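You operate a simulated robot arm through the tools that you are given. There is no shell and no other tool.

You are at the controls of a simulated two-armed robot. One attempt, no reset.

JOB
Switch the isolator off and unlink the grey battery, minus first, capping each post as it comes bare.
Fine: the posts still carry 12 V: black post cap on minus, red post cap on plus. Set down upright: black post cap, red post cap.

It is judged by the outcome, as a careful person would: the job done as asked, and still so three seconds after it is handed in. It fails if anything else is knocked over, pushed out of place, dropped, spilled or broken. A push-on lid holds only when it is set on centred and level and pressed home; a screw cap is set on level and turned clockwise until tight.

ROBOT AND FRAMES
Two 7-joint arms with fingered hands on one trunk that stands fixed in place. Base frame: the origin is at the foot of the trunk, x ahead of it, y to its left, z up. Readings come in m, degrees, newtons and seconds.
The left shoulder is at [0.091, 0.152, 1.032], the right one opposite. With the tool pointing down near the work surface each hand reaches from about 0.44 to 0.84 m from the base axis, measured 20 degrees to its own side. Payload 3.8 kg a hand.
Tool frame (each hand has its own): the origin (TCP) lies between the finger pads and is the grasp point; the fingertips stand 0.03 m ahead of it; z points along the fingers, y is the line along which they close. Largest opening 0.104 m; the body of the gripper starts 0.035 m behind the TCP. The gripper is a hand of 5 fingers: y runs from the thumb to the fingers, the wrist lies at [-0.015, -0.104, -0.178] in the tool frame, and closing takes about 1.5 s.
Orientation is that of the tool frame in the base frame, as a unit quaternion [w, x, y, z]. With the fingers straight down and the wrist toward the robot, the tool's x, y and z point along [0, 1, 0], [1, 0, 0] and [0, 0, -1] of the base frame.

CONTROLS
- The arms move only by the tool step_arm. It takes "left_motion", "right_motion" or both (then of equal length, played together; a hand with none holds still); each is a list of rows, each an object of numbers (a shift or turn left out is 0, a gripper value left out holds the last): "tx", "ty", "tz": the shift along the tool's x, y, z in units of 40 mm (1.0 is 40 mm); "ax", "ay", "az": the turn, a rotation vector about the tool's x, y, z in units of 5 degrees (1.0 is 5 degrees). In form: [{"tx": .., "ty": .., "tz": .., "ax": .., "ay": .., "az": ..}, ...]. A call has 1 to 20 rows; each row shifts and turns the commanded pose from where the row before left it, along the tool's axes as they then stand. "left_gripper" and "right_gripper" are, for a hand that has rows, the finger opening in m, from 0 to 0.104, set as the call begins (left out, the last holds). A call with a number of a shift or a turn outside -1 to 1 is refused whole. Rows are played at 5 a second. More than 0.05 m and 8.6 degrees between two rows, or a gripper value outside its range, and nothing of the call is played. A pose out of reach is approached as far as the arm can. The call stops where the force on the tool passes 80 N (or 10 N more than at its start, if that is more) or the arm is blocked; 0.2 s more then pass. Each finger travels about 0.072 m/s and halts on what it meets, pressing with about 34 N; the grip force reading is that of the motor and also rises with nothing between the fingers. The clock runs only during rows and for 0.2 s after the last one: add rows that do not move to give the fingers time. It gives the time, the measured TCP pose, the force on the tool (base axes), the opening and the grip force at its end, in the units of the frame above (readings bear some noise), with the torque about the TCP (base axes, N m) and any sound that the robot's microphone picked up.
- Cameras (640 x 400 px; columns grow to the right, rows downward): "scene" is now at [0.2143, 0.0398, 1.1925]; the picture's right is [0.43, -0.89, -0.13], its down [-0.45, -0.09, -0.89] and it looks along [0.78, 0.44, -0.44] (base axes); focal length 230 px, centre (320, 200). "left" rides on the left gripper at [-0.08, -0.078, -0.141] in its tool frame; the picture's right is [-0.78, -0.30, 0.56], its down [0.53, -0.78, 0.33] and it looks along [0.33, 0.56, 0.76] (tool axes); focal length 247 px, centre (320, 200). "right" rides on the right gripper at [0.08, -0.078, -0.141] in its tool frame; the picture's right is [-0.78, 0.30, -0.56], its down [-0.53, -0.78, 0.33] and it looks along [-0.33, 0.56, 0.76] (tool axes); focal length 247 px, centre (320, 200). There is no depth. A picture from a camera that has moved, and an enlarged one, comes with that camera's place and axes in the base frame and with its lens.
- camera(camera): a new picture of that camera. The clock stands still meanwhile.
- slide_trunk(by): slides the trunk up (or, below 0, down) by that many m; the arms and the scene camera ride with it, the base frame stays. It gives what a move gives, with no picture.
- hand_shape(shape, hand): the hand has 5 fingers and takes this shape, open, in about a second: jaw (thumb against the fingers, like two jaws); tri (thumb and two fingers); tip (a fingertip pinch); poke (one finger out to press); point (the index stretched); flat (the hand flat); cup (the hand cupped); fist (a fist). The gripper value then closes the fingers along that shape, each until it touches; the sizes above hold for jaw. It gives what a move gives, with no picture.
- pan_tilt(pan, tilt): turns the head with the scene camera to pan (to the left, within 80 degrees either way) and tilt (down, from -29 to 69), counted from straight ahead of the robot. It gives what a move gives.
- zoom(camera, box): a new picture of the part [left, top, right, bottom] of that camera's present view, enlarged. The clock stands still meanwhile.
- sign_off(): hands the job in; it is judged then, once.

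Nothing tells you positions but the pictures and the camera data. Unless the task says otherwise, let go and move clear before handing in.

The tools are called as name(argument=value, ...) on one line, values as JSON. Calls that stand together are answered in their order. step_arm: Moves the arms, as the interface text tells. Its arguments: {"type":"object","properties":{"left_motion":{"type":"array","items":{"type":"object","properties":{"tx":{"type":"number"},"ty":{"type":"number"},"tz":{"type":"number"},"ax":{"type":"number"},"ay":{"type":"number"},"az":{"type":"number"}}}},"left_gripper":{"type":"number"},"right_motion":{"type":"array","items":{"type":"object","properties":{"tx":{"type":"number"},"ty":{"type":"number"},"tz":{"type":"number"},"ax":{"type":"number"},"ay":{"type":"number"},"az":{"type":"number"}}}},"right_gripper":{"type":"number"}},"required":[]} The other tools are called the same way: slide_trunk (by) slides the trunk up or down; hand_shape (shape, hand) gives the hand a shape; pan_tilt (pan, tilt) turns the head that bears the scene camera; camera (camera) takes a picture; zoom (camera, box) takes an enlarged picture of a part of a camera's view; sign_off () hands the job in.

At the start:

```text
t: 0.0
left_tcp_pos: [0.4198, 0.4518, 1.0225]
left_tcp_rot: [0.0, 0.707, 0.707, 0.0]
left_contact_force: [-0.4, -0.6, -0.8]
left_wrist_torque: [-0.01, -0.01, -0.01]
left_gripper_width: 0.1037
left_grasp_force: 0.2
left_shape: jaw
right_tcp_pos: [0.4558, 0.0391, 1.0615]
right_tcp_rot: [0.0, 0.707, 0.707, 0.0]
right_contact_force: [0.2, -0.1, -0.6]
right_wrist_torque: [-0.02, -0.02, 0.04]
right_gripper_width: 0.1039
right_grasp_force: 0.1
right_shape: jaw
trunk travel left (down, up): [-0.125, 0.331]
head pan, tilt: [26.8, 11.8]
```

scene: 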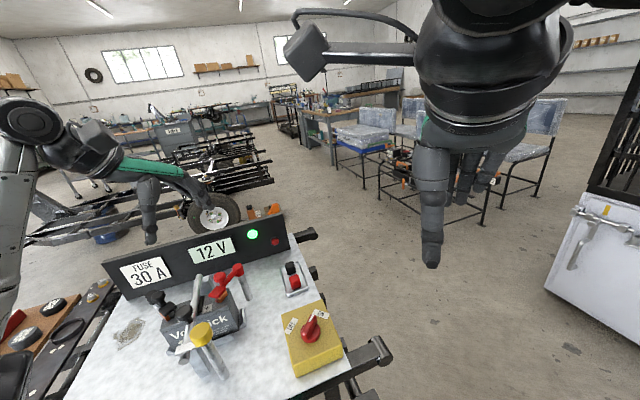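
right: 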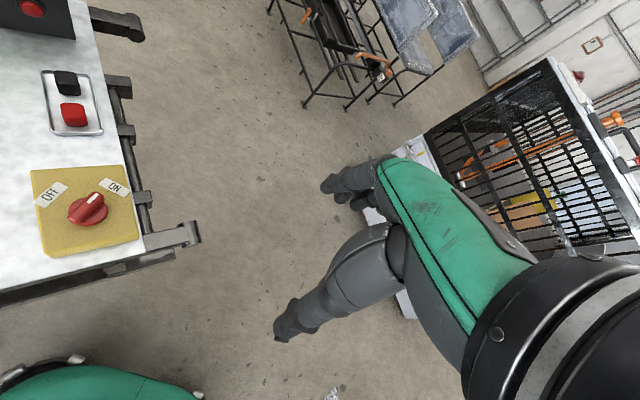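
left: 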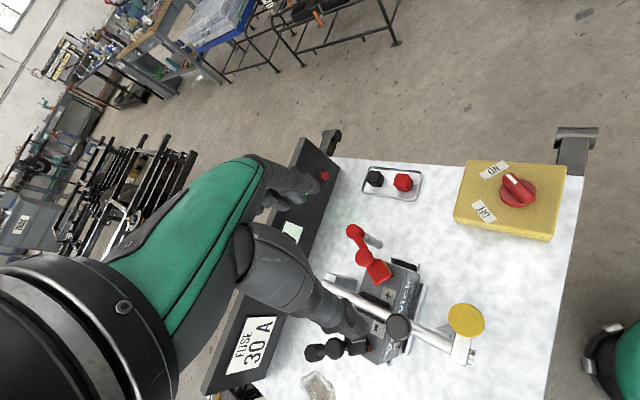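

I see a bench with a grey battery with black and red terminal clamps, a tray with black and red caps, and a yellow isolator box with a red knob standing at ON. I'll take a closer look before moving anything.

zoom(camera="scene", box=[100, 220, 380, 395])

zoom(camera="left", box=[280, 140, 600, 400])

zoom(camera="right", box=[0, 0, 240, 300])

```text
2.29 times, centred on (240, 308) of scene
camera zoom: at [0.2143, 0.0398, 1.1925], right [0.43, -0.89, -0.13], down [-0.45, -0.09, -0.89], along [0.78, 0.44, -0.44], focal length 526 px, centre (503, -46)
```

zoom: 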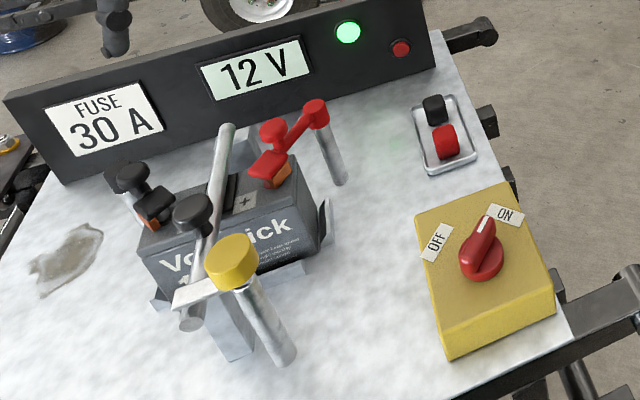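

```text
1.54 times, centred on (440, 270) of left
camera zoom: at [0.3415, 0.3708, 1.1646], right [-0.3, -0.78, -0.56], down [-0.78, 0.53, -0.33], along [0.56, 0.33, -0.76], focal length 380 px, centre (135, 92)
```

zoom: 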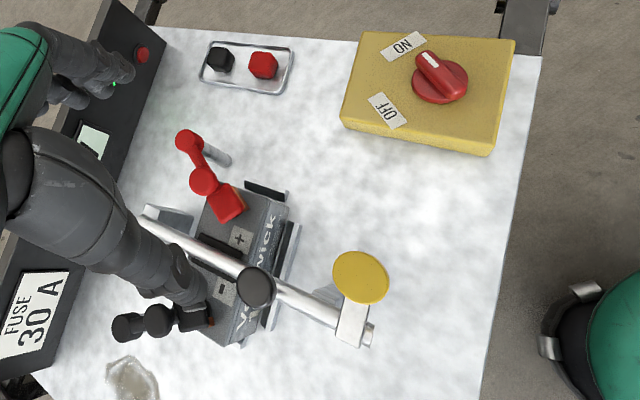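

```text
1.33 times, centred on (120, 150) of right
camera zoom: at [0.379, 0.1188, 1.2021], right [0.3, -0.78, 0.56], down [-0.78, -0.53, -0.33], along [0.56, -0.33, -0.76], focal length 329 px, centre (587, 267)
```

zoom: 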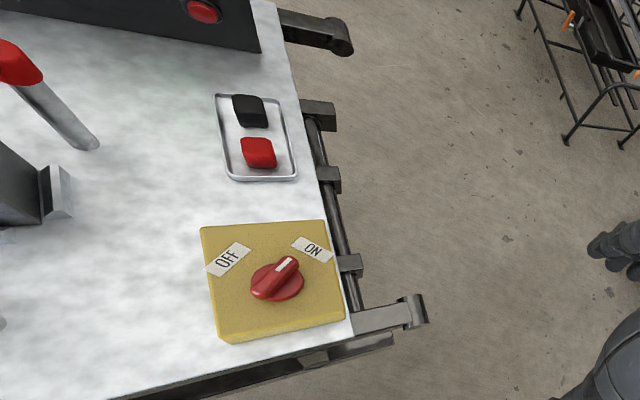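

The bench top looks to be near z≈0.68. I place the knob near (0.47,0.26,0.73), the caps at (0.65,0.43) and (0.605,0.387), the plus clamp near (0.44,0.48) and the minus clamp near (0.36,0.55). I need to see how the clamps and links are built before touching them.

zoom(camera="scene", box=[130, 250, 260, 332])

zoom(camera="left", box=[290, 220, 490, 380])

zoom(camera="scene", box=[270, 240, 370, 300])

```text
4.88 times, centred on (195, 291) of scene
camera zoom: at [0.2143, 0.0398, 1.1925], right [0.43, -0.89, -0.13], down [-0.45, -0.09, -0.89], along [0.78, 0.44, -0.44], focal length 1122 px, centre (930, -244)
```

zoom: 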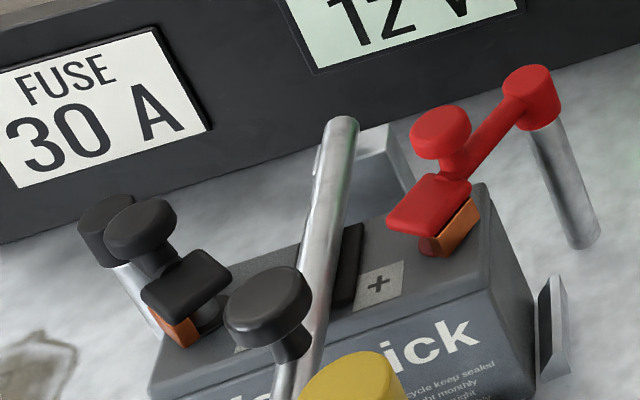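

```text
2.50 times, centred on (390, 300) of left
camera zoom: at [0.3415, 0.3708, 1.1646], right [-0.3, -0.78, -0.56], down [-0.78, 0.53, -0.33], along [0.56, 0.33, -0.76], focal length 617 px, centre (145, -50)
```

zoom: 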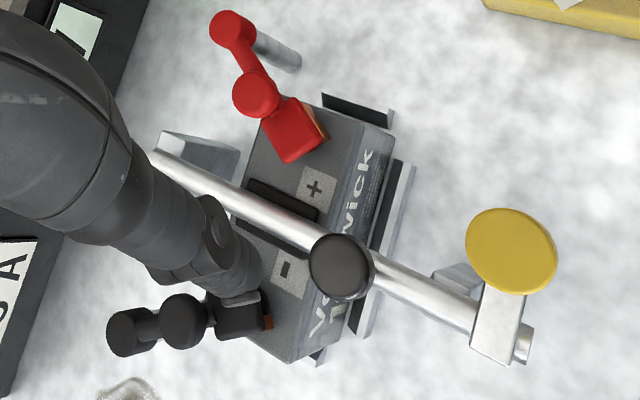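

```text
6.40 times, centred on (320, 270) of scene
camera zoom: at [0.2143, 0.0398, 1.1925], right [0.43, -0.89, -0.13], down [-0.45, -0.09, -0.89], along [0.78, 0.44, -0.44], focal length 1473 px, centre (320, -248)
```

zoom: 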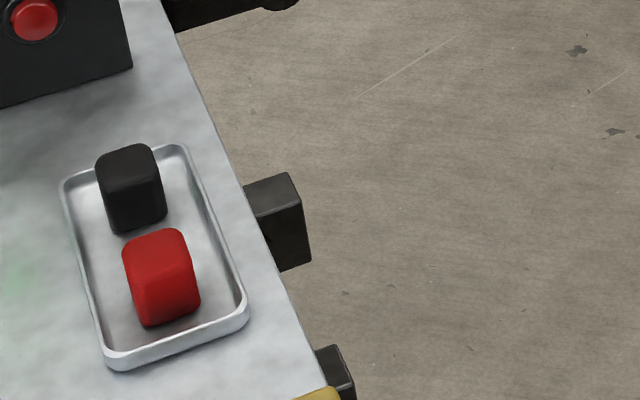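

Each link is a lug on the battery post, with a knob and an arm running to a separate grey pillar. I'll tilt the head toward the bench and raise the left hand out of the line of sight for a better look.

pan_tilt(pan=48, tilt=38)

camera(camera="scene")

```text
t: 0.9
left_tcp_pos: [0.42, 0.4526, 1.0221]
left_tcp_rot: [0.0, 0.707, 0.707, 0.0]
left_contact_force: [-0.1, 0.7, 0.2]
left_wrist_torque: [0.0, 0.03, -0.02]
left_gripper_width: 0.1036
left_grasp_force: 0.1
left_shape: jaw
right_tcp_pos: [0.4557, 0.0397, 1.0599]
right_tcp_rot: [0.0, 0.707, 0.707, 0.0]
right_contact_force: [0.2, 0.4, -0.3]
right_wrist_torque: [0.02, 0.01, 0.01]
right_gripper_width: 0.1037
right_grasp_force: 0.0
right_shape: jaw
trunk travel left (down, up): [-0.125, 0.331]
head pan, tilt: [48.0, 38.0]
```

```text
taken
camera scene: at [0.1781, 0.062, 1.1597], right [0.71, -0.67, -0.21], down [-0.62, -0.46, -0.64], along [0.33, 0.59, -0.74], focal length 230 px, centre (320, 200)
```

scene: 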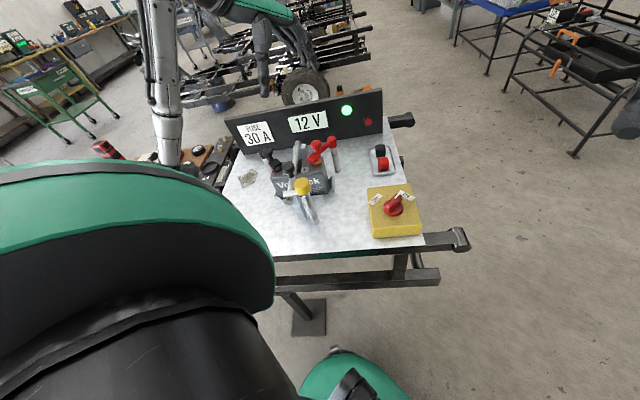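

The bench is in full view from here. I'll zoom in on the links and the isolator.

zoom(camera="scene", box=[240, 125, 360, 200])

zoom(camera="scene", box=[350, 135, 446, 245])

```text
5.33 times, centred on (300, 162) of scene
camera zoom: at [0.1781, 0.062, 1.1597], right [0.71, -0.67, -0.21], down [-0.62, -0.46, -0.64], along [0.33, 0.59, -0.74], focal length 1227 px, centre (427, 400)
```

zoom: 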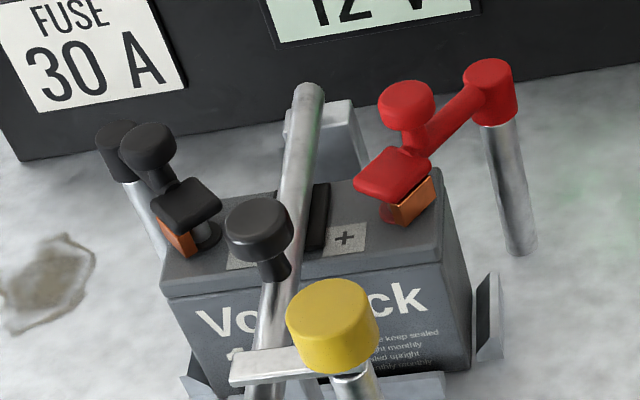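

```text
3.64 times, centred on (398, 190) of scene
camera zoom: at [0.1781, 0.062, 1.1597], right [0.71, -0.67, -0.21], down [-0.62, -0.46, -0.64], along [0.33, 0.59, -0.74], focal length 837 px, centre (36, 236)
```

zoom: 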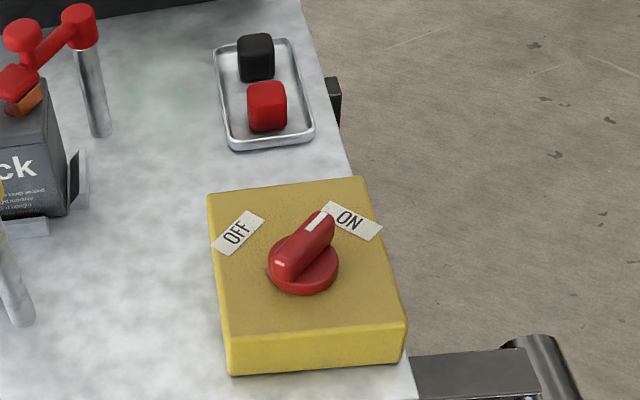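

From triangulation, the isolator's ridge lies along +x (ON), and OFF is toward +y, so it needs a 90° counter-clockwise turn seen from above. I'll bring the left hand above the knob, turned so its fingers close along y.

step_arm(left_motion=[{"tx": -0.8, "ty": 0.2, "tz": 0.3}, {"tx": -0.8, "ty": 0.2, "tz": 0.3}, {"tx": -0.8, "ty": 0.2, "tz": 0.3}, {"tx": -0.8, "ty": 0.2, "tz": 0.3}, {"tx": -0.8, "ty": 0.2, "tz": 0.3}, {"tx": -0.8, "ty": 0.2, "tz": 0.3}])

step_arm(left_motion=[{"az": 1}, {"az": 1}, {"az": 1}, {"az": 1}, {"az": 1}, {"az": 1}, {"az": 1}, {"az": 1}, {"az": 1}, {"az": 1}, {"az": 1}, {"az": 1}, {"az": 1}, {"az": 1}, {"az": 1}, {"az": 1}, {"az": 1}, {"az": 1}])

camera(camera="left")

camera(camera="right")

camera(camera="scene")

```text
t: 2.3
left_tcp_pos: [0.4677, 0.2594, 0.9482]
left_tcp_rot: [0.0, 0.706, 0.708, 0.001]
left_contact_force: [0.9, 0.0, 0.8]
left_wrist_torque: [-0.03, 0.04, 0.0]
left_gripper_width: 0.1036
left_grasp_force: 0.0
left_shape: jaw
right_tcp_pos: [0.4575, 0.0381, 1.0605]
right_tcp_rot: [0.0, 0.707, 0.708, -0.001]
right_contact_force: [-0.1, -1.2, 1.0]
right_wrist_torque: [0.0, 0.01, -0.02]
right_gripper_width: 0.1037
right_grasp_force: 0.0
right_shape: jaw
trunk travel left (down, up): [-0.125, 0.331]
head pan, tilt: [48.0, 38.0]
```

```text
t: 6.1
left_tcp_pos: [0.4667, 0.2593, 0.9491]
left_tcp_rot: [-0.001, 1.0, -0.001, 0.0]
left_contact_force: [0.7, 0.4, 0.3]
left_wrist_torque: [0.04, -0.03, 0.01]
left_gripper_width: 0.1039
left_grasp_force: 0.1
left_shape: jaw
right_tcp_pos: [0.4562, 0.0398, 1.0609]
right_tcp_rot: [0.0, 0.707, 0.707, 0.0]
right_contact_force: [-0.7, -0.3, -0.4]
right_wrist_torque: [-0.03, 0.0, 0.01]
right_gripper_width: 0.1039
right_grasp_force: 0.0
right_shape: jaw
trunk travel left (down, up): [-0.125, 0.331]
head pan, tilt: [48.0, 38.0]
```

```text
taken
camera left: at [0.3878, 0.3362, 1.0926], right [-0.78, 0.3, -0.56], down [0.54, 0.78, -0.33], along [0.33, -0.56, -0.76], focal length 247 px, centre (320, 200)
```

left: 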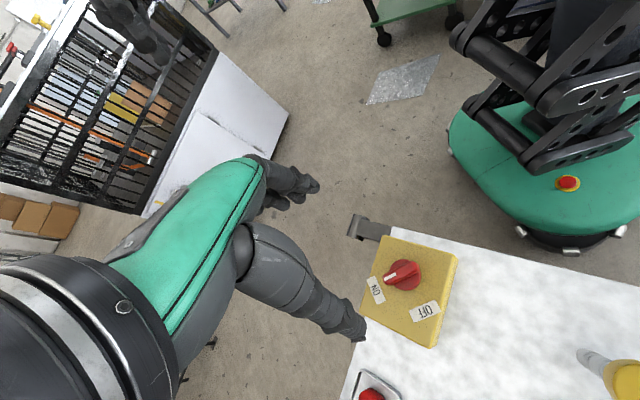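

```text
taken
camera right: at [0.3793, 0.1187, 1.202], right [0.3, -0.78, 0.56], down [-0.78, -0.53, -0.33], along [0.56, -0.33, -0.76], focal length 247 px, centre (320, 200)
```

right: 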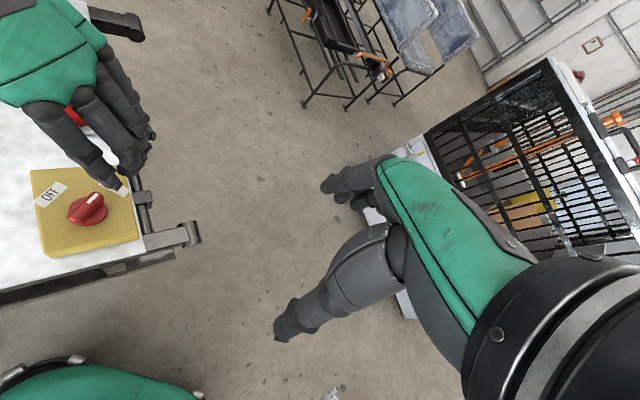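

```text
taken
camera scene: at [0.1784, 0.0618, 1.1596], right [0.71, -0.67, -0.21], down [-0.62, -0.46, -0.64], along [0.33, 0.59, -0.74], focal length 230 px, centre (320, 200)
```

scene: 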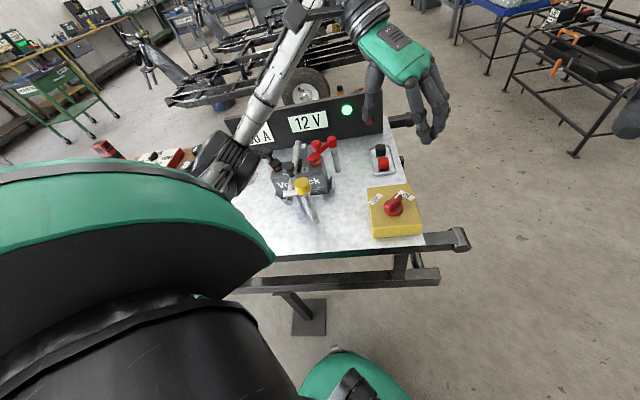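

The left hand is over the isolator. I'll zoom from the left and right cameras to fix the knob's centre and height.

zoom(camera="left", box=[350, 220, 470, 355])

zoom(camera="right", box=[20, 160, 150, 260])

zoom(camera="scene", box=[360, 175, 440, 245])

```text
2.96 times, centred on (410, 288) of left
camera zoom: at [0.3878, 0.3362, 1.0926], right [-0.78, 0.3, -0.56], down [0.54, 0.78, -0.33], along [0.33, -0.56, -0.76], focal length 732 px, centre (53, -59)
```

zoom: 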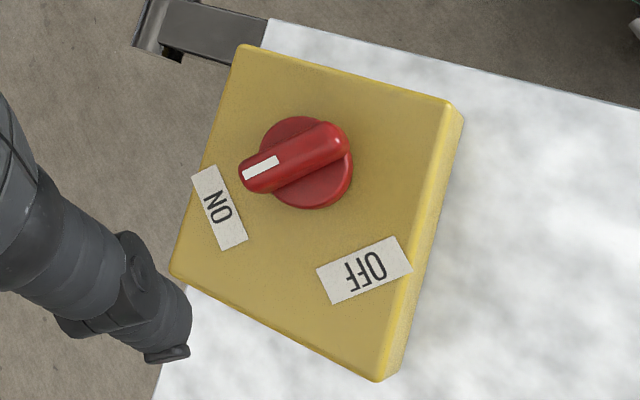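

```text
4.00 times, centred on (85, 210) of right
camera zoom: at [0.3793, 0.1187, 1.202], right [0.3, -0.78, 0.56], down [-0.78, -0.53, -0.33], along [0.56, -0.33, -0.76], focal length 988 px, centre (1260, 160)
```

zoom: 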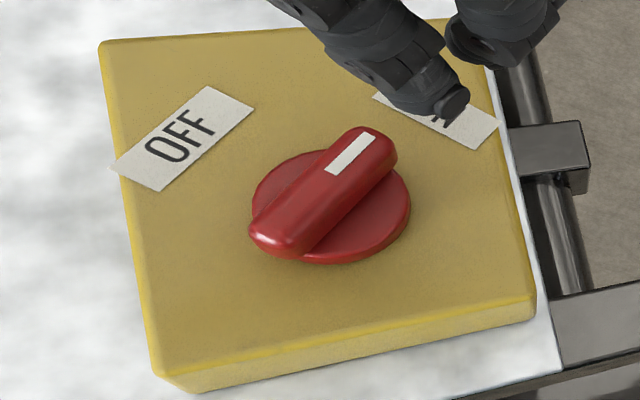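

```text
5.71 times, centred on (400, 210) of scene
camera zoom: at [0.1784, 0.0618, 1.1596], right [0.71, -0.67, -0.21], down [-0.62, -0.46, -0.64], along [0.33, 0.59, -0.74], focal length 1315 px, centre (-137, 143)
```

zoom: 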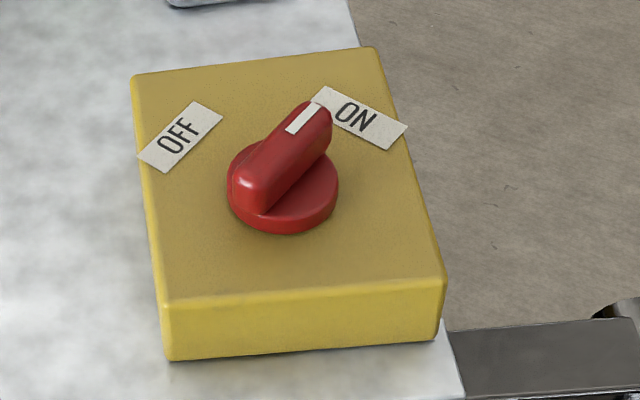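

The ridge top centre comes out at about (0.467, 0.258, 0.740), and the bench is turned about 45° to the base axes. I'll lower the open hand to just above the ridge and check the fit.

step_arm(left_motion=[{"tx": 0.02, "ty": 0.04, "tz": 0.87}, {"tz": 0.87}, {"tz": 0.87}, {"tz": 0.87}, {"tz": 0.87}])

zoom(camera="scene", box=[340, 120, 460, 245])

camera(camera="left")

zoom(camera="right", box=[0, 120, 180, 280])

```text
t: 7.3
left_tcp_pos: [0.4664, 0.2582, 0.7746]
left_tcp_rot: [0.0, 1.0, -0.001, 0.0]
left_contact_force: [-0.6, 0.4, 0.5]
left_wrist_torque: [0.01, 0.01, -0.03]
left_gripper_width: 0.1037
left_grasp_force: 0.1
left_shape: jaw
right_tcp_pos: [0.4557, 0.0395, 1.0603]
right_tcp_rot: [0.0, 0.707, 0.707, 0.001]
right_contact_force: [0.6, -0.2, 0.0]
right_wrist_torque: [-0.02, 0.0, 0.0]
right_gripper_width: 0.1035
right_grasp_force: 0.1
right_shape: jaw
trunk travel left (down, up): [-0.125, 0.331]
head pan, tilt: [48.0, 38.0]
```

```text
3.20 times, centred on (400, 182) of scene
camera zoom: at [0.1782, 0.0622, 1.1596], right [0.71, -0.67, -0.21], down [-0.62, -0.46, -0.64], along [0.33, 0.59, -0.74], focal length 736 px, centre (64, 256)
```

zoom: 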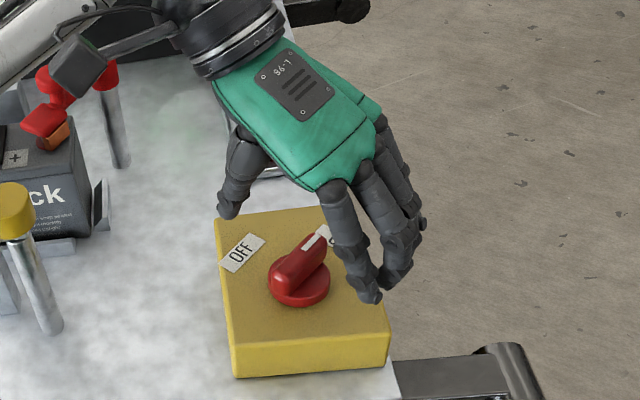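

```text
taken
camera left: at [0.3863, 0.3345, 0.9171], right [-0.78, 0.3, -0.56], down [0.54, 0.78, -0.33], along [0.33, -0.56, -0.76], focal length 247 px, centre (320, 200)
```

left: 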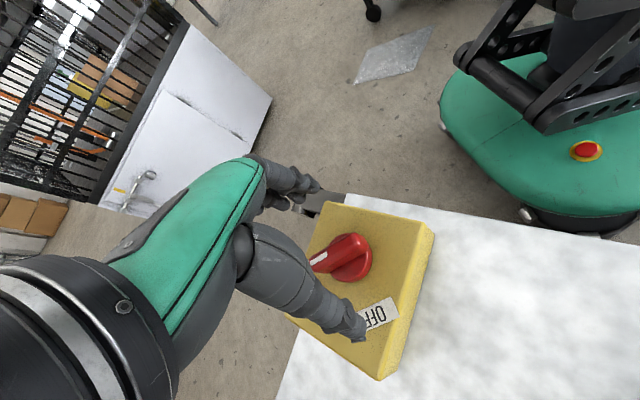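

```text
2.50 times, centred on (90, 200) of right
camera zoom: at [0.3791, 0.1191, 1.202], right [0.3, -0.78, 0.56], down [-0.78, -0.53, -0.33], along [0.56, -0.33, -0.76], focal length 617 px, centre (895, 200)
```

zoom: 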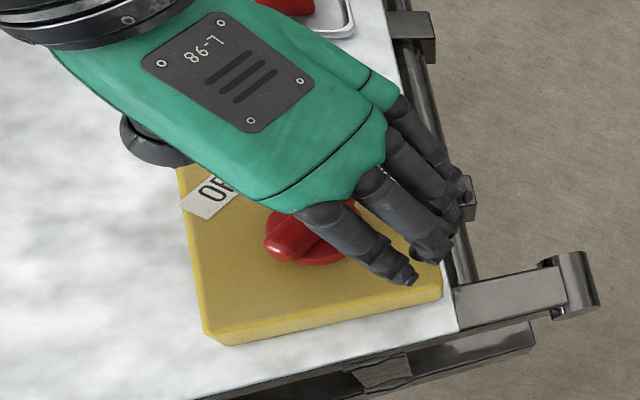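

The hand straddles the ridge cleanly. I'll go down about 18 mm and check once more before closing.

step_arm(left_motion=[{"tx": 0.02, "tz": 0.22}, {"tz": 0.23}], left_gripper=0.06)

zoom(camera="scene", box=[350, 160, 450, 245])

zoom(camera="left", box=[240, 180, 460, 390])

```text
t: 7.9
left_tcp_pos: [0.4665, 0.2598, 0.7569]
left_tcp_rot: [0.0, 1.0, 0.0, 0.0]
left_contact_force: [-0.4, -0.1, -0.7]
left_wrist_torque: [0.02, 0.01, 0.01]
left_gripper_width: 0.0603
left_grasp_force: 0.1
left_shape: jaw
right_tcp_pos: [0.4559, 0.0392, 1.0606]
right_tcp_rot: [0.0, 0.707, 0.707, 0.0]
right_contact_force: [-0.8, 0.6, -0.7]
right_wrist_torque: [-0.01, 0.01, -0.01]
right_gripper_width: 0.1034
right_grasp_force: 0.0
right_shape: jaw
trunk travel left (down, up): [-0.125, 0.331]
head pan, tilt: [48.0, 38.0]
```

```text
4.71 times, centred on (400, 202) of scene
camera zoom: at [0.1782, 0.062, 1.1596], right [0.71, -0.67, -0.21], down [-0.62, -0.46, -0.64], along [0.33, 0.59, -0.74], focal length 1083 px, centre (-56, 188)
```

zoom: 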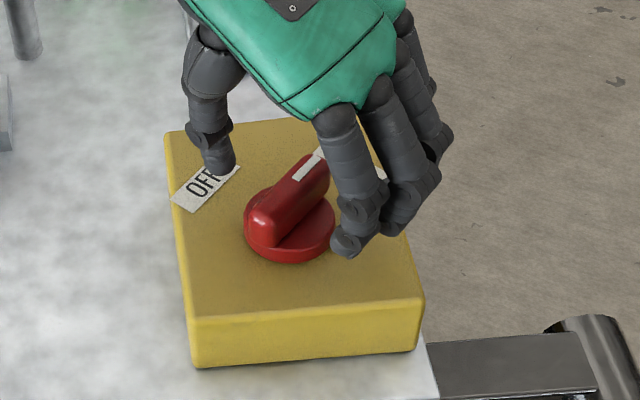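

```text
1.90 times, centred on (350, 285) of left
camera zoom: at [0.3877, 0.3356, 0.8994], right [-0.78, 0.3, -0.56], down [0.54, 0.78, -0.33], along [0.33, -0.56, -0.76], focal length 470 px, centre (263, 38)
```

zoom: 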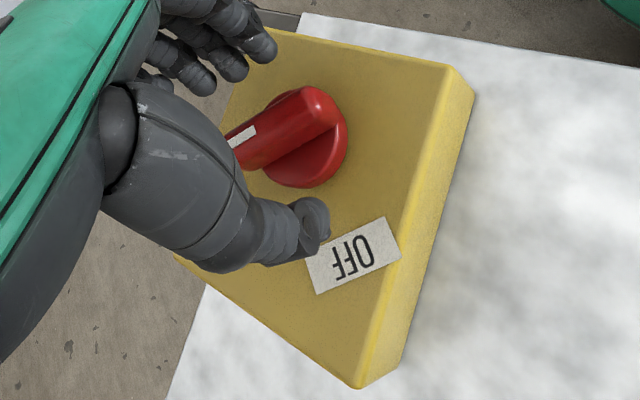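

Thumb and fingers are on either side of the ridge. I'll close on it now.

step_arm(left_motion=[{}, {}, {}, {}, {}, {}, {}], left_gripper=0.0)

zoom(camera="scene", box=[350, 160, 450, 245])

zoom(camera="left", box=[240, 180, 460, 390])

```text
t: 9.5
left_tcp_pos: [0.4661, 0.2592, 0.7569]
left_tcp_rot: [0.0, 1.0, 0.0, 0.0]
left_contact_force: [0.4, 0.9, -2.7]
left_wrist_torque: [-0.01, 0.02, -0.04]
left_gripper_width: 0.0111
left_grasp_force: 33.9
left_shape: jaw
right_tcp_pos: [0.4556, 0.0393, 1.0602]
right_tcp_rot: [0.001, 0.707, 0.707, 0.0]
right_contact_force: [0.8, 0.5, -0.4]
right_wrist_torque: [0.03, -0.04, 0.01]
right_gripper_width: 0.1037
right_grasp_force: 0.0
right_shape: jaw
trunk travel left (down, up): [-0.125, 0.331]
head pan, tilt: [48.0, 38.0]
```

```text
4.71 times, centred on (400, 202) of scene
camera zoom: at [0.1785, 0.0622, 1.1595], right [0.71, -0.67, -0.21], down [-0.62, -0.46, -0.64], along [0.33, 0.59, -0.74], focal length 1083 px, centre (-56, 188)
```

zoom: 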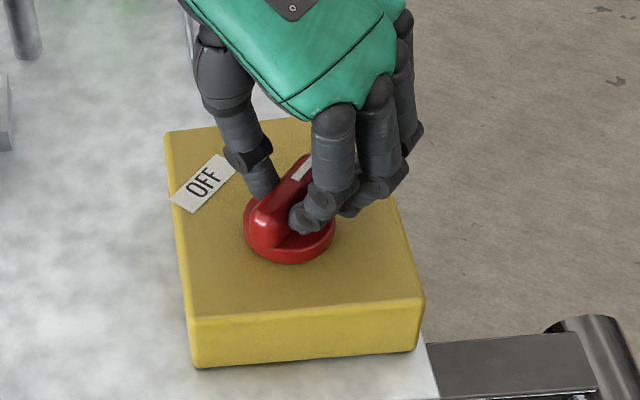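

```text
1.90 times, centred on (350, 285) of left
camera zoom: at [0.3879, 0.3358, 0.8993], right [-0.78, 0.3, -0.56], down [0.53, 0.78, -0.33], along [0.33, -0.56, -0.76], focal length 470 px, centre (263, 38)
```

zoom: 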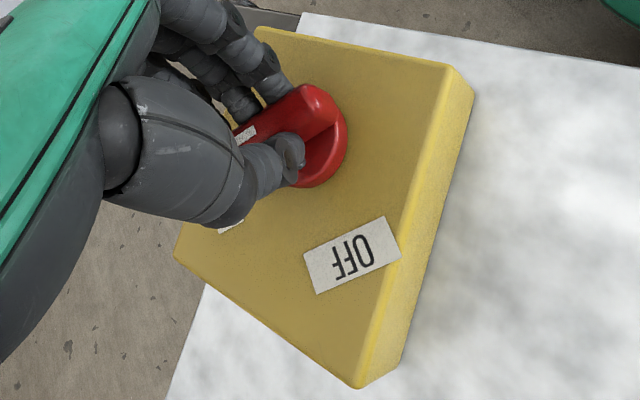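

The ridge is held at an 11 mm opening. I'll turn counter-clockwise (az negative), halfway first.

step_arm(left_motion=[{"az": -1}, {"az": -1}, {"az": -1}, {"az": -1}, {"az": -1}, {"az": -1}, {"az": -1}, {"az": -1}, {"az": -1}])

zoom(camera="scene", box=[350, 160, 450, 245])

```text
t: 11.5
left_tcp_pos: [0.4691, 0.2585, 0.7577]
left_tcp_rot: [0.0, 0.924, 0.383, -0.001]
left_contact_force: [0.6, -3.6, -7.2]
left_wrist_torque: [-0.1, -0.07, -0.02]
left_gripper_width: 0.0106
left_grasp_force: 34.3
left_shape: jaw
right_tcp_pos: [0.4577, 0.038, 1.0604]
right_tcp_rot: [0.001, 0.707, 0.707, 0.0]
right_contact_force: [0.0, -0.4, -0.1]
right_wrist_torque: [0.04, 0.01, 0.01]
right_gripper_width: 0.1041
right_grasp_force: 0.0
right_shape: jaw
trunk travel left (down, up): [-0.125, 0.331]
head pan, tilt: [48.0, 38.0]
```

```text
4.71 times, centred on (400, 202) of scene
camera zoom: at [0.1788, 0.0618, 1.1594], right [0.71, -0.67, -0.21], down [-0.62, -0.46, -0.64], along [0.33, 0.59, -0.74], focal length 1083 px, centre (-56, 188)
```

zoom: 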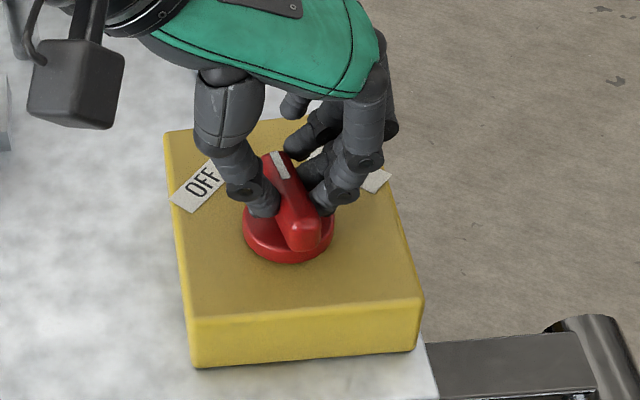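

The knob is following the hand. I'll turn the remaining 45°.

step_arm(left_motion=[{"az": -1}, {"az": -1}, {"az": -1}, {"az": -1}, {"az": -1}, {"az": -1}, {"az": -1}, {"az": -1}, {"az": -1}])

zoom(camera="scene", box=[350, 160, 450, 245])

camera(camera="scene")

```text
t: 13.5
left_tcp_pos: [0.4688, 0.2571, 0.7574]
left_tcp_rot: [-0.001, 0.707, 0.707, -0.001]
left_contact_force: [-0.7, -8.9, -8.1]
left_wrist_torque: [-0.17, -0.06, -0.35]
left_gripper_width: 0.0103
left_grasp_force: 33.8
left_shape: jaw
right_tcp_pos: [0.4557, 0.0383, 1.0609]
right_tcp_rot: [0.0, 0.707, 0.707, -0.001]
right_contact_force: [0.2, -0.7, -0.1]
right_wrist_torque: [0.0, 0.01, 0.02]
right_gripper_width: 0.1036
right_grasp_force: 0.1
right_shape: jaw
trunk travel left (down, up): [-0.125, 0.331]
head pan, tilt: [48.0, 38.0]
```

```text
4.71 times, centred on (400, 202) of scene
camera zoom: at [0.1787, 0.0611, 1.1595], right [0.71, -0.67, -0.21], down [-0.62, -0.46, -0.64], along [0.33, 0.59, -0.74], focal length 1083 px, centre (-56, 188)
```

zoom: 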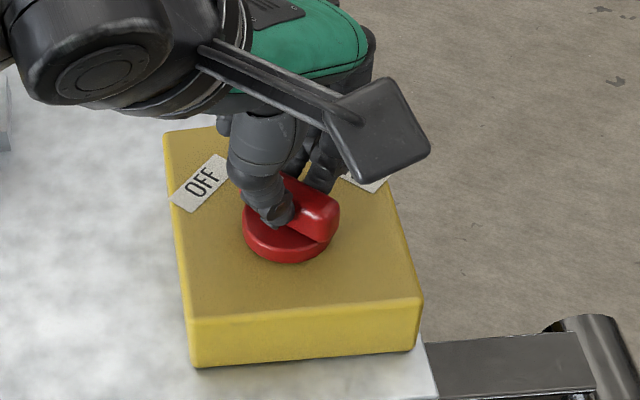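

```text
taken
camera scene: at [0.1787, 0.0611, 1.1595], right [0.71, -0.67, -0.21], down [-0.62, -0.46, -0.64], along [0.33, 0.59, -0.74], focal length 230 px, centre (320, 200)
```

scene: 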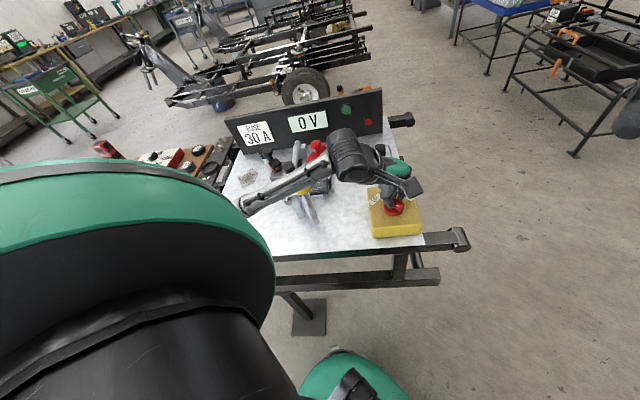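

The panel now reads 0 V and the green lamp is out, so the isolator is off. I'll open the hand, lift clear and confirm the knob stays there.

step_arm(left_motion=[{}, {}, {}, {}, {}], left_gripper=0.07)

step_arm(left_motion=[{"tz": -0.5}, {"tz": -0.8}, {"tz": -0.8}, {"tz": -0.8}, {"tz": -0.8}, {"tz": -0.8}])

camera(camera="scene")

camera(camera="left")

```text
t: 14.7
left_tcp_pos: [0.4686, 0.2577, 0.7584]
left_tcp_rot: [0.0, 0.706, 0.708, -0.001]
left_contact_force: [0.0, 0.6, 0.2]
left_wrist_torque: [0.02, 0.02, -0.01]
left_gripper_width: 0.0696
left_grasp_force: 0.0
left_shape: jaw
right_tcp_pos: [0.4559, 0.0391, 1.0601]
right_tcp_rot: [-0.001, 0.706, 0.708, 0.001]
right_contact_force: [0.1, -0.5, -0.2]
right_wrist_torque: [0.01, 0.0, -0.03]
right_gripper_width: 0.1039
right_grasp_force: 0.0
right_shape: jaw
trunk travel left (down, up): [-0.125, 0.331]
head pan, tilt: [48.0, 38.0]
```

```text
t: 16.1
left_tcp_pos: [0.4685, 0.2578, 0.939]
left_tcp_rot: [0.0, 0.707, 0.707, -0.001]
left_contact_force: [-0.6, 0.5, 0.1]
left_wrist_torque: [0.0, 0.01, -0.01]
left_gripper_width: 0.0698
left_grasp_force: 0.0
left_shape: jaw
right_tcp_pos: [0.4558, 0.04, 1.0618]
right_tcp_rot: [0.0, 0.707, 0.707, 0.0]
right_contact_force: [0.2, -0.1, -0.5]
right_wrist_torque: [-0.03, 0.0, -0.01]
right_gripper_width: 0.1038
right_grasp_force: 0.1
right_shape: jaw
trunk travel left (down, up): [-0.125, 0.331]
head pan, tilt: [48.0, 38.0]
```

```text
taken
camera scene: at [0.1781, 0.0616, 1.1596], right [0.71, -0.67, -0.21], down [-0.62, -0.46, -0.64], along [0.33, 0.59, -0.74], focal length 230 px, centre (320, 200)
```

scene: 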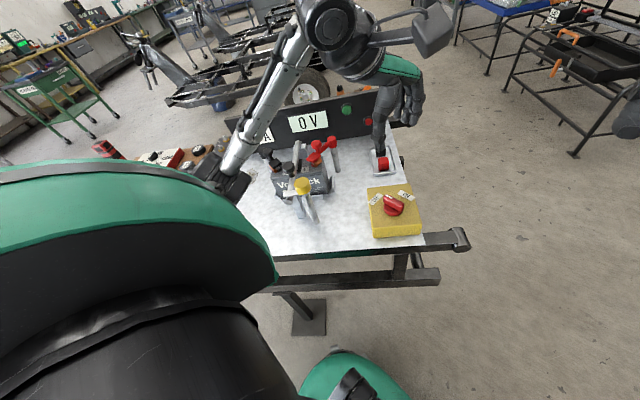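

```text
taken
camera left: at [0.3915, 0.1764, 1.082], right [-0.3, -0.78, -0.56], down [-0.78, 0.54, -0.33], along [0.55, 0.33, -0.76], focal length 247 px, centre (320, 200)
```

left: 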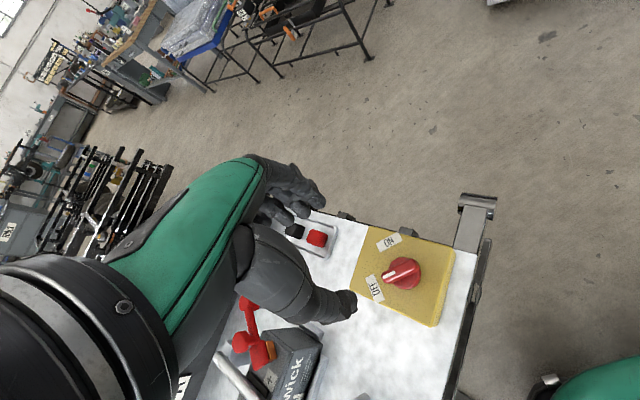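

The isolator points at OFF and the display still shows 0 V. Now I'll study the minus and plus links at high zoom.

zoom(camera="scene", box=[250, 140, 310, 180])

zoom(camera="scene", box=[295, 130, 355, 175])

zoom(camera="left", box=[180, 200, 360, 400])

```text
10.00 times, centred on (280, 160) of scene
camera zoom: at [0.1781, 0.0616, 1.1596], right [0.71, -0.67, -0.21], down [-0.62, -0.46, -0.64], along [0.33, 0.59, -0.74], focal length 2301 px, centre (720, 600)
```

zoom: 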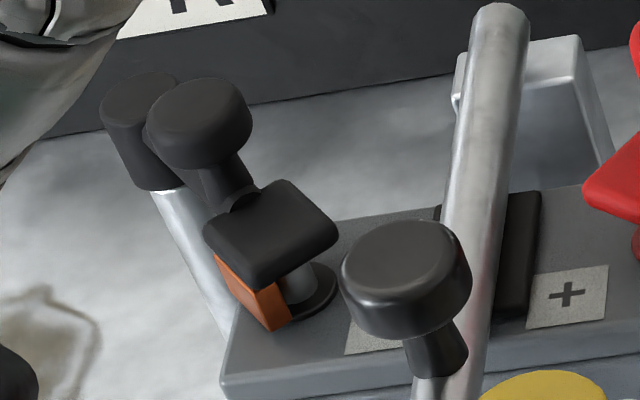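

```text
8.89 times, centred on (325, 152) of scene
camera zoom: at [0.1781, 0.0616, 1.1596], right [0.71, -0.67, -0.21], down [-0.62, -0.46, -0.64], along [0.33, 0.59, -0.74], focal length 2045 px, centre (276, 622)
```

zoom: 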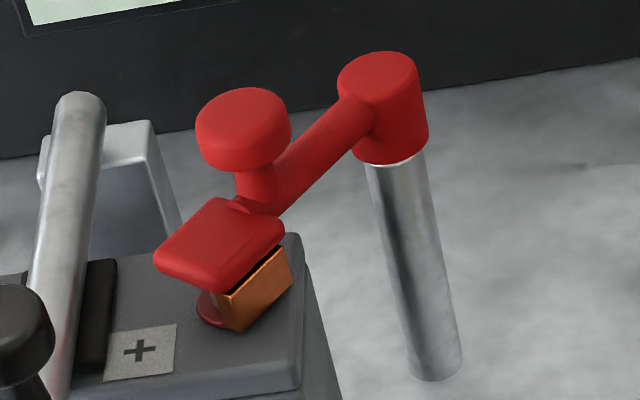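

```text
2.00 times, centred on (270, 300) of left
camera zoom: at [0.3915, 0.1764, 1.082], right [-0.3, -0.78, -0.56], down [-0.78, 0.54, -0.33], along [0.55, 0.33, -0.76], focal length 494 px, centre (420, 0)
```

zoom: 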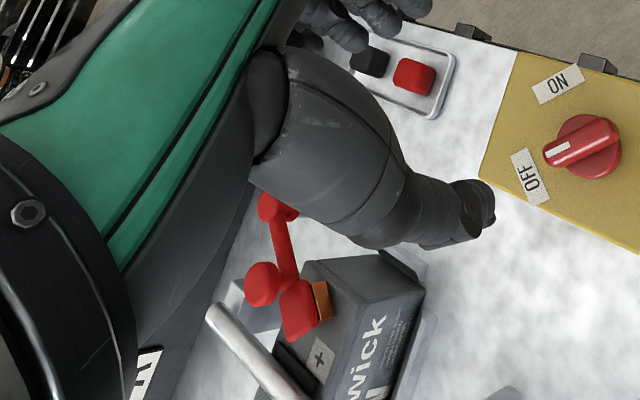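

Each link is an arm that pivots on its pillar, with a copper contact touching the outer side of the post, so it should swing outward. The minus arm would go toward −x and the plus arm toward −y. Before working near the hold-down rod, I'll check what the narrower finger shapes look like.

hand_shape(hand="left", shape="tri")

camera(camera="left")

zoom(camera="scene", box=[330, 20, 470, 240])

zoom(camera="right", box=[0, 0, 220, 260])

```text
t: 17.0
left_tcp_pos: [0.469, 0.2585, 0.9391]
left_tcp_rot: [0.0, 0.707, 0.707, -0.001]
left_contact_force: [-0.7, 0.2, 0.2]
left_wrist_torque: [0.0, -0.02, -0.02]
left_gripper_width: 0.1039
left_grasp_force: 0.1
left_shape: tri
right_tcp_pos: [0.4561, 0.0377, 1.0604]
right_tcp_rot: [0.0, 0.708, 0.706, 0.0]
right_contact_force: [0.3, 0.0, 0.0]
right_wrist_torque: [-0.02, 0.01, 0.01]
right_gripper_width: 0.1037
right_grasp_force: 0.1
right_shape: jaw
trunk travel left (down, up): [-0.125, 0.331]
head pan, tilt: [48.0, 38.0]
```

```text
taken
camera left: at [0.3916, 0.1767, 1.0815], right [-0.3, -0.78, -0.56], down [-0.78, 0.53, -0.33], along [0.56, 0.33, -0.76], focal length 247 px, centre (320, 200)
```

left: 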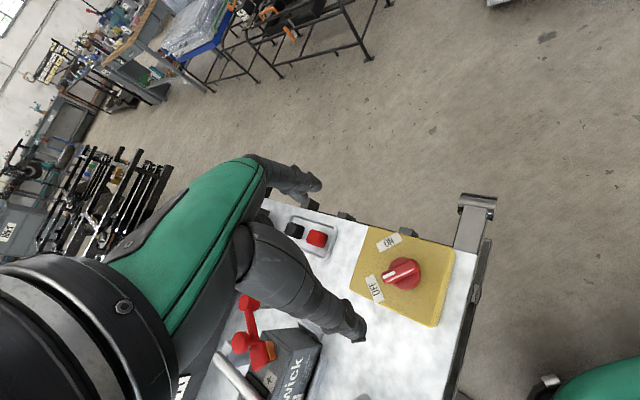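

```text
1.82 times, centred on (400, 130) of scene
camera zoom: at [0.1781, 0.0619, 1.1596], right [0.71, -0.67, -0.21], down [-0.62, -0.46, -0.64], along [0.33, 0.59, -0.74], focal length 418 px, centre (174, 327)
```

zoom: 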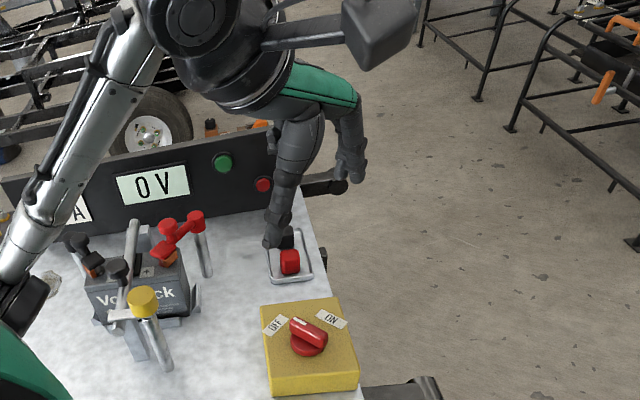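

```text
1.54 times, centred on (110, 130) of right
camera zoom: at [0.379, 0.1188, 1.202], right [0.3, -0.78, 0.56], down [-0.78, -0.53, -0.33], along [0.56, -0.33, -0.76], focal length 380 px, centre (643, 308)
```

zoom: 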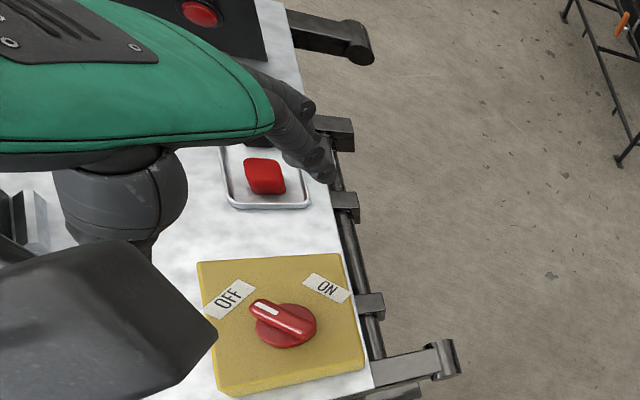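

The tri shape uses only thumb and two fingers, which suits the tight spots. I'll carry the hand high across to above the minus link's knob and look again.

step_arm(left_motion=[{"tx": 0.835, "ty": -0.25}, {"tx": 0.835, "ty": -0.25}, {"tx": 0.835, "ty": -0.25}, {"tx": 0.835, "ty": -0.25}, {"tx": 0.835, "ty": -0.25}, {"tx": 0.835, "ty": -0.25}, {"tx": 0.835, "ty": -0.25}, {"tx": 0.835, "ty": -0.25}, {"tx": 0.835, "ty": -0.25}, {"tx": 0.835, "ty": -0.25}], left_gripper=0.05)

camera(camera="left")

camera(camera="scene")

camera(camera="right")

```text
t: 19.2
left_tcp_pos: [0.3684, 0.5949, 0.9393]
left_tcp_rot: [0.0, 0.708, 0.706, 0.001]
left_contact_force: [0.8, -0.3, 0.7]
left_wrist_torque: [-0.01, 0.0, 0.0]
left_gripper_width: 0.0503
left_grasp_force: 0.0
left_shape: tri
right_tcp_pos: [0.4552, 0.0399, 1.0612]
right_tcp_rot: [0.0, 0.707, 0.707, 0.001]
right_contact_force: [0.2, -0.2, -0.8]
right_wrist_torque: [0.02, 0.0, 0.04]
right_gripper_width: 0.1036
right_grasp_force: 0.1
right_shape: jaw
trunk travel left (down, up): [-0.125, 0.331]
head pan, tilt: [48.0, 38.0]
```

```text
taken
camera left: at [0.2909, 0.5136, 1.0822], right [-0.3, -0.78, -0.56], down [-0.78, 0.54, -0.33], along [0.56, 0.33, -0.76], focal length 247 px, centre (320, 200)
```

left: 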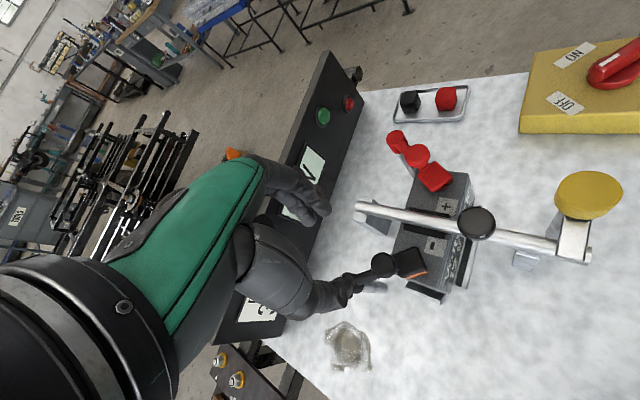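

```text
taken
camera scene: at [0.178, 0.0625, 1.1596], right [0.71, -0.67, -0.21], down [-0.62, -0.46, -0.64], along [0.33, 0.59, -0.74], focal length 230 px, centre (320, 200)
```

scene: 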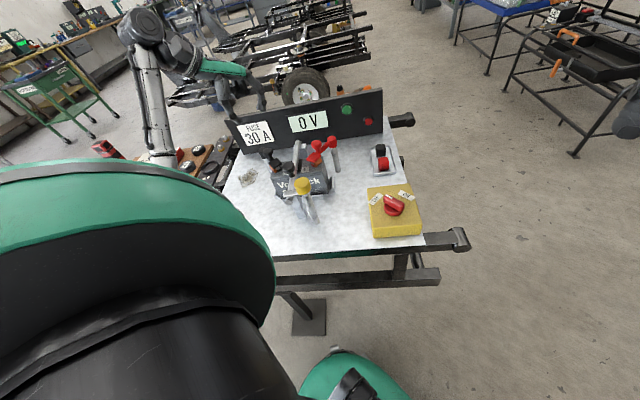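

```text
taken
camera right: at [0.3789, 0.1194, 1.202], right [0.3, -0.78, 0.56], down [-0.78, -0.53, -0.33], along [0.56, -0.33, -0.76], focal length 247 px, centre (320, 200)
```

right: 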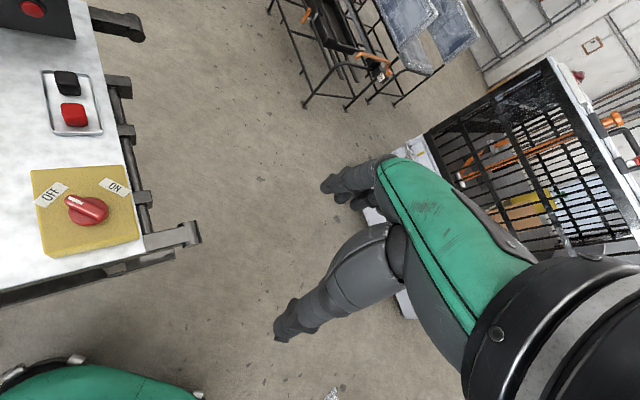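

From here the left camera sees both links well. I'll zoom for accurate positions.

zoom(camera="left", box=[330, 225, 450, 315])

zoom(camera="left", box=[370, 110, 490, 210])

zoom(camera="scene", box=[220, 75, 310, 185])

```text
4.44 times, centred on (390, 270) of left
camera zoom: at [0.2909, 0.5136, 1.0822], right [-0.3, -0.78, -0.56], down [-0.78, 0.54, -0.33], along [0.56, 0.33, -0.76], focal length 1098 px, centre (9, -111)
```

zoom: 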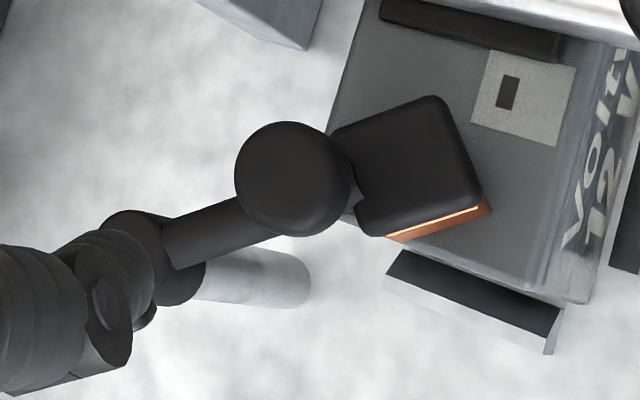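

```text
4.00 times, centred on (430, 160) of left
camera zoom: at [0.2909, 0.5136, 1.0822], right [-0.3, -0.78, -0.56], down [-0.78, 0.54, -0.33], along [0.56, 0.33, -0.76], focal length 988 px, centre (-120, 360)
```

zoom: 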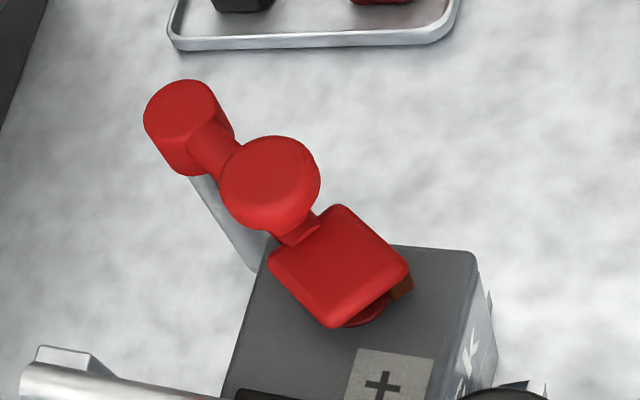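

```text
3.64 times, centred on (265, 130) of scene
camera zoom: at [0.178, 0.0625, 1.1596], right [0.71, -0.67, -0.21], down [-0.62, -0.46, -0.64], along [0.33, 0.59, -0.74], focal length 837 px, centre (520, 454)
```

zoom: 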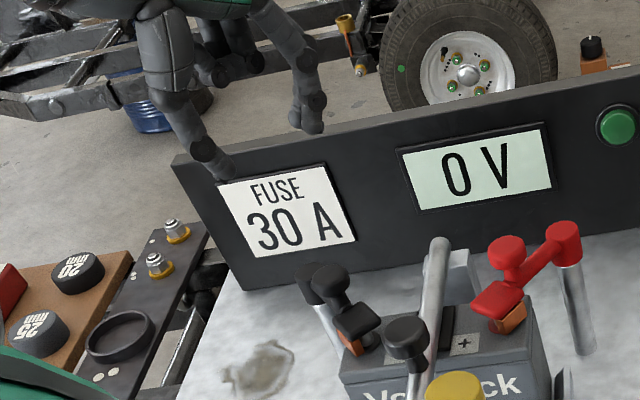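

The link's knob top sits at about (0.3675, 0.589, 0.808), with the lug at (0.362, 0.563) and the hub near (0.376, 0.650). I'll lower the tri fingers on either side of the knob, perpendicular to the bar.

step_arm(left_motion=[{"tx": -0.15, "tz": 0.6}, {"tz": 0.7}, {"tz": 0.7}, {"tz": 0.5}], left_gripper=0.05)

zoom(camera="scene", box=[230, 110, 320, 180])

zoom(camera="left", box=[240, 180, 460, 360])

```text
t: 20.2
left_tcp_pos: [0.3695, 0.5872, 0.8362]
left_tcp_rot: [-0.001, 0.708, 0.706, -0.001]
left_contact_force: [0.5, -0.6, -0.5]
left_wrist_torque: [0.0, -0.01, 0.0]
left_gripper_width: 0.0505
left_grasp_force: 0.1
left_shape: tri
right_tcp_pos: [0.4567, 0.0399, 1.0617]
right_tcp_rot: [-0.001, 0.708, 0.706, 0.001]
right_contact_force: [-0.4, 0.1, 0.1]
right_wrist_torque: [-0.05, -0.03, 0.01]
right_gripper_width: 0.1037
right_grasp_force: 0.1
right_shape: jaw
trunk travel left (down, up): [-0.125, 0.331]
head pan, tilt: [48.0, 38.0]
```

```text
5.71 times, centred on (275, 145) of scene
camera zoom: at [0.1781, 0.0622, 1.1596], right [0.71, -0.67, -0.21], down [-0.62, -0.46, -0.64], along [0.33, 0.59, -0.74], focal length 1315 px, centre (577, 514)
```

zoom: 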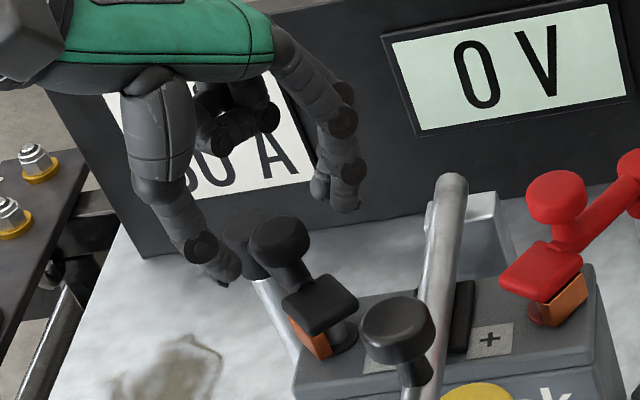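

```text
2.22 times, centred on (350, 270) of left
camera zoom: at [0.2919, 0.5063, 0.9783], right [-0.3, -0.78, -0.56], down [-0.78, 0.54, -0.33], along [0.56, 0.33, -0.76], focal length 549 px, centre (253, 44)
```

zoom: 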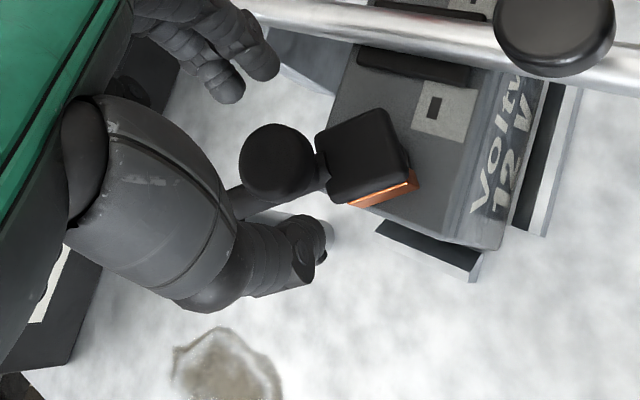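

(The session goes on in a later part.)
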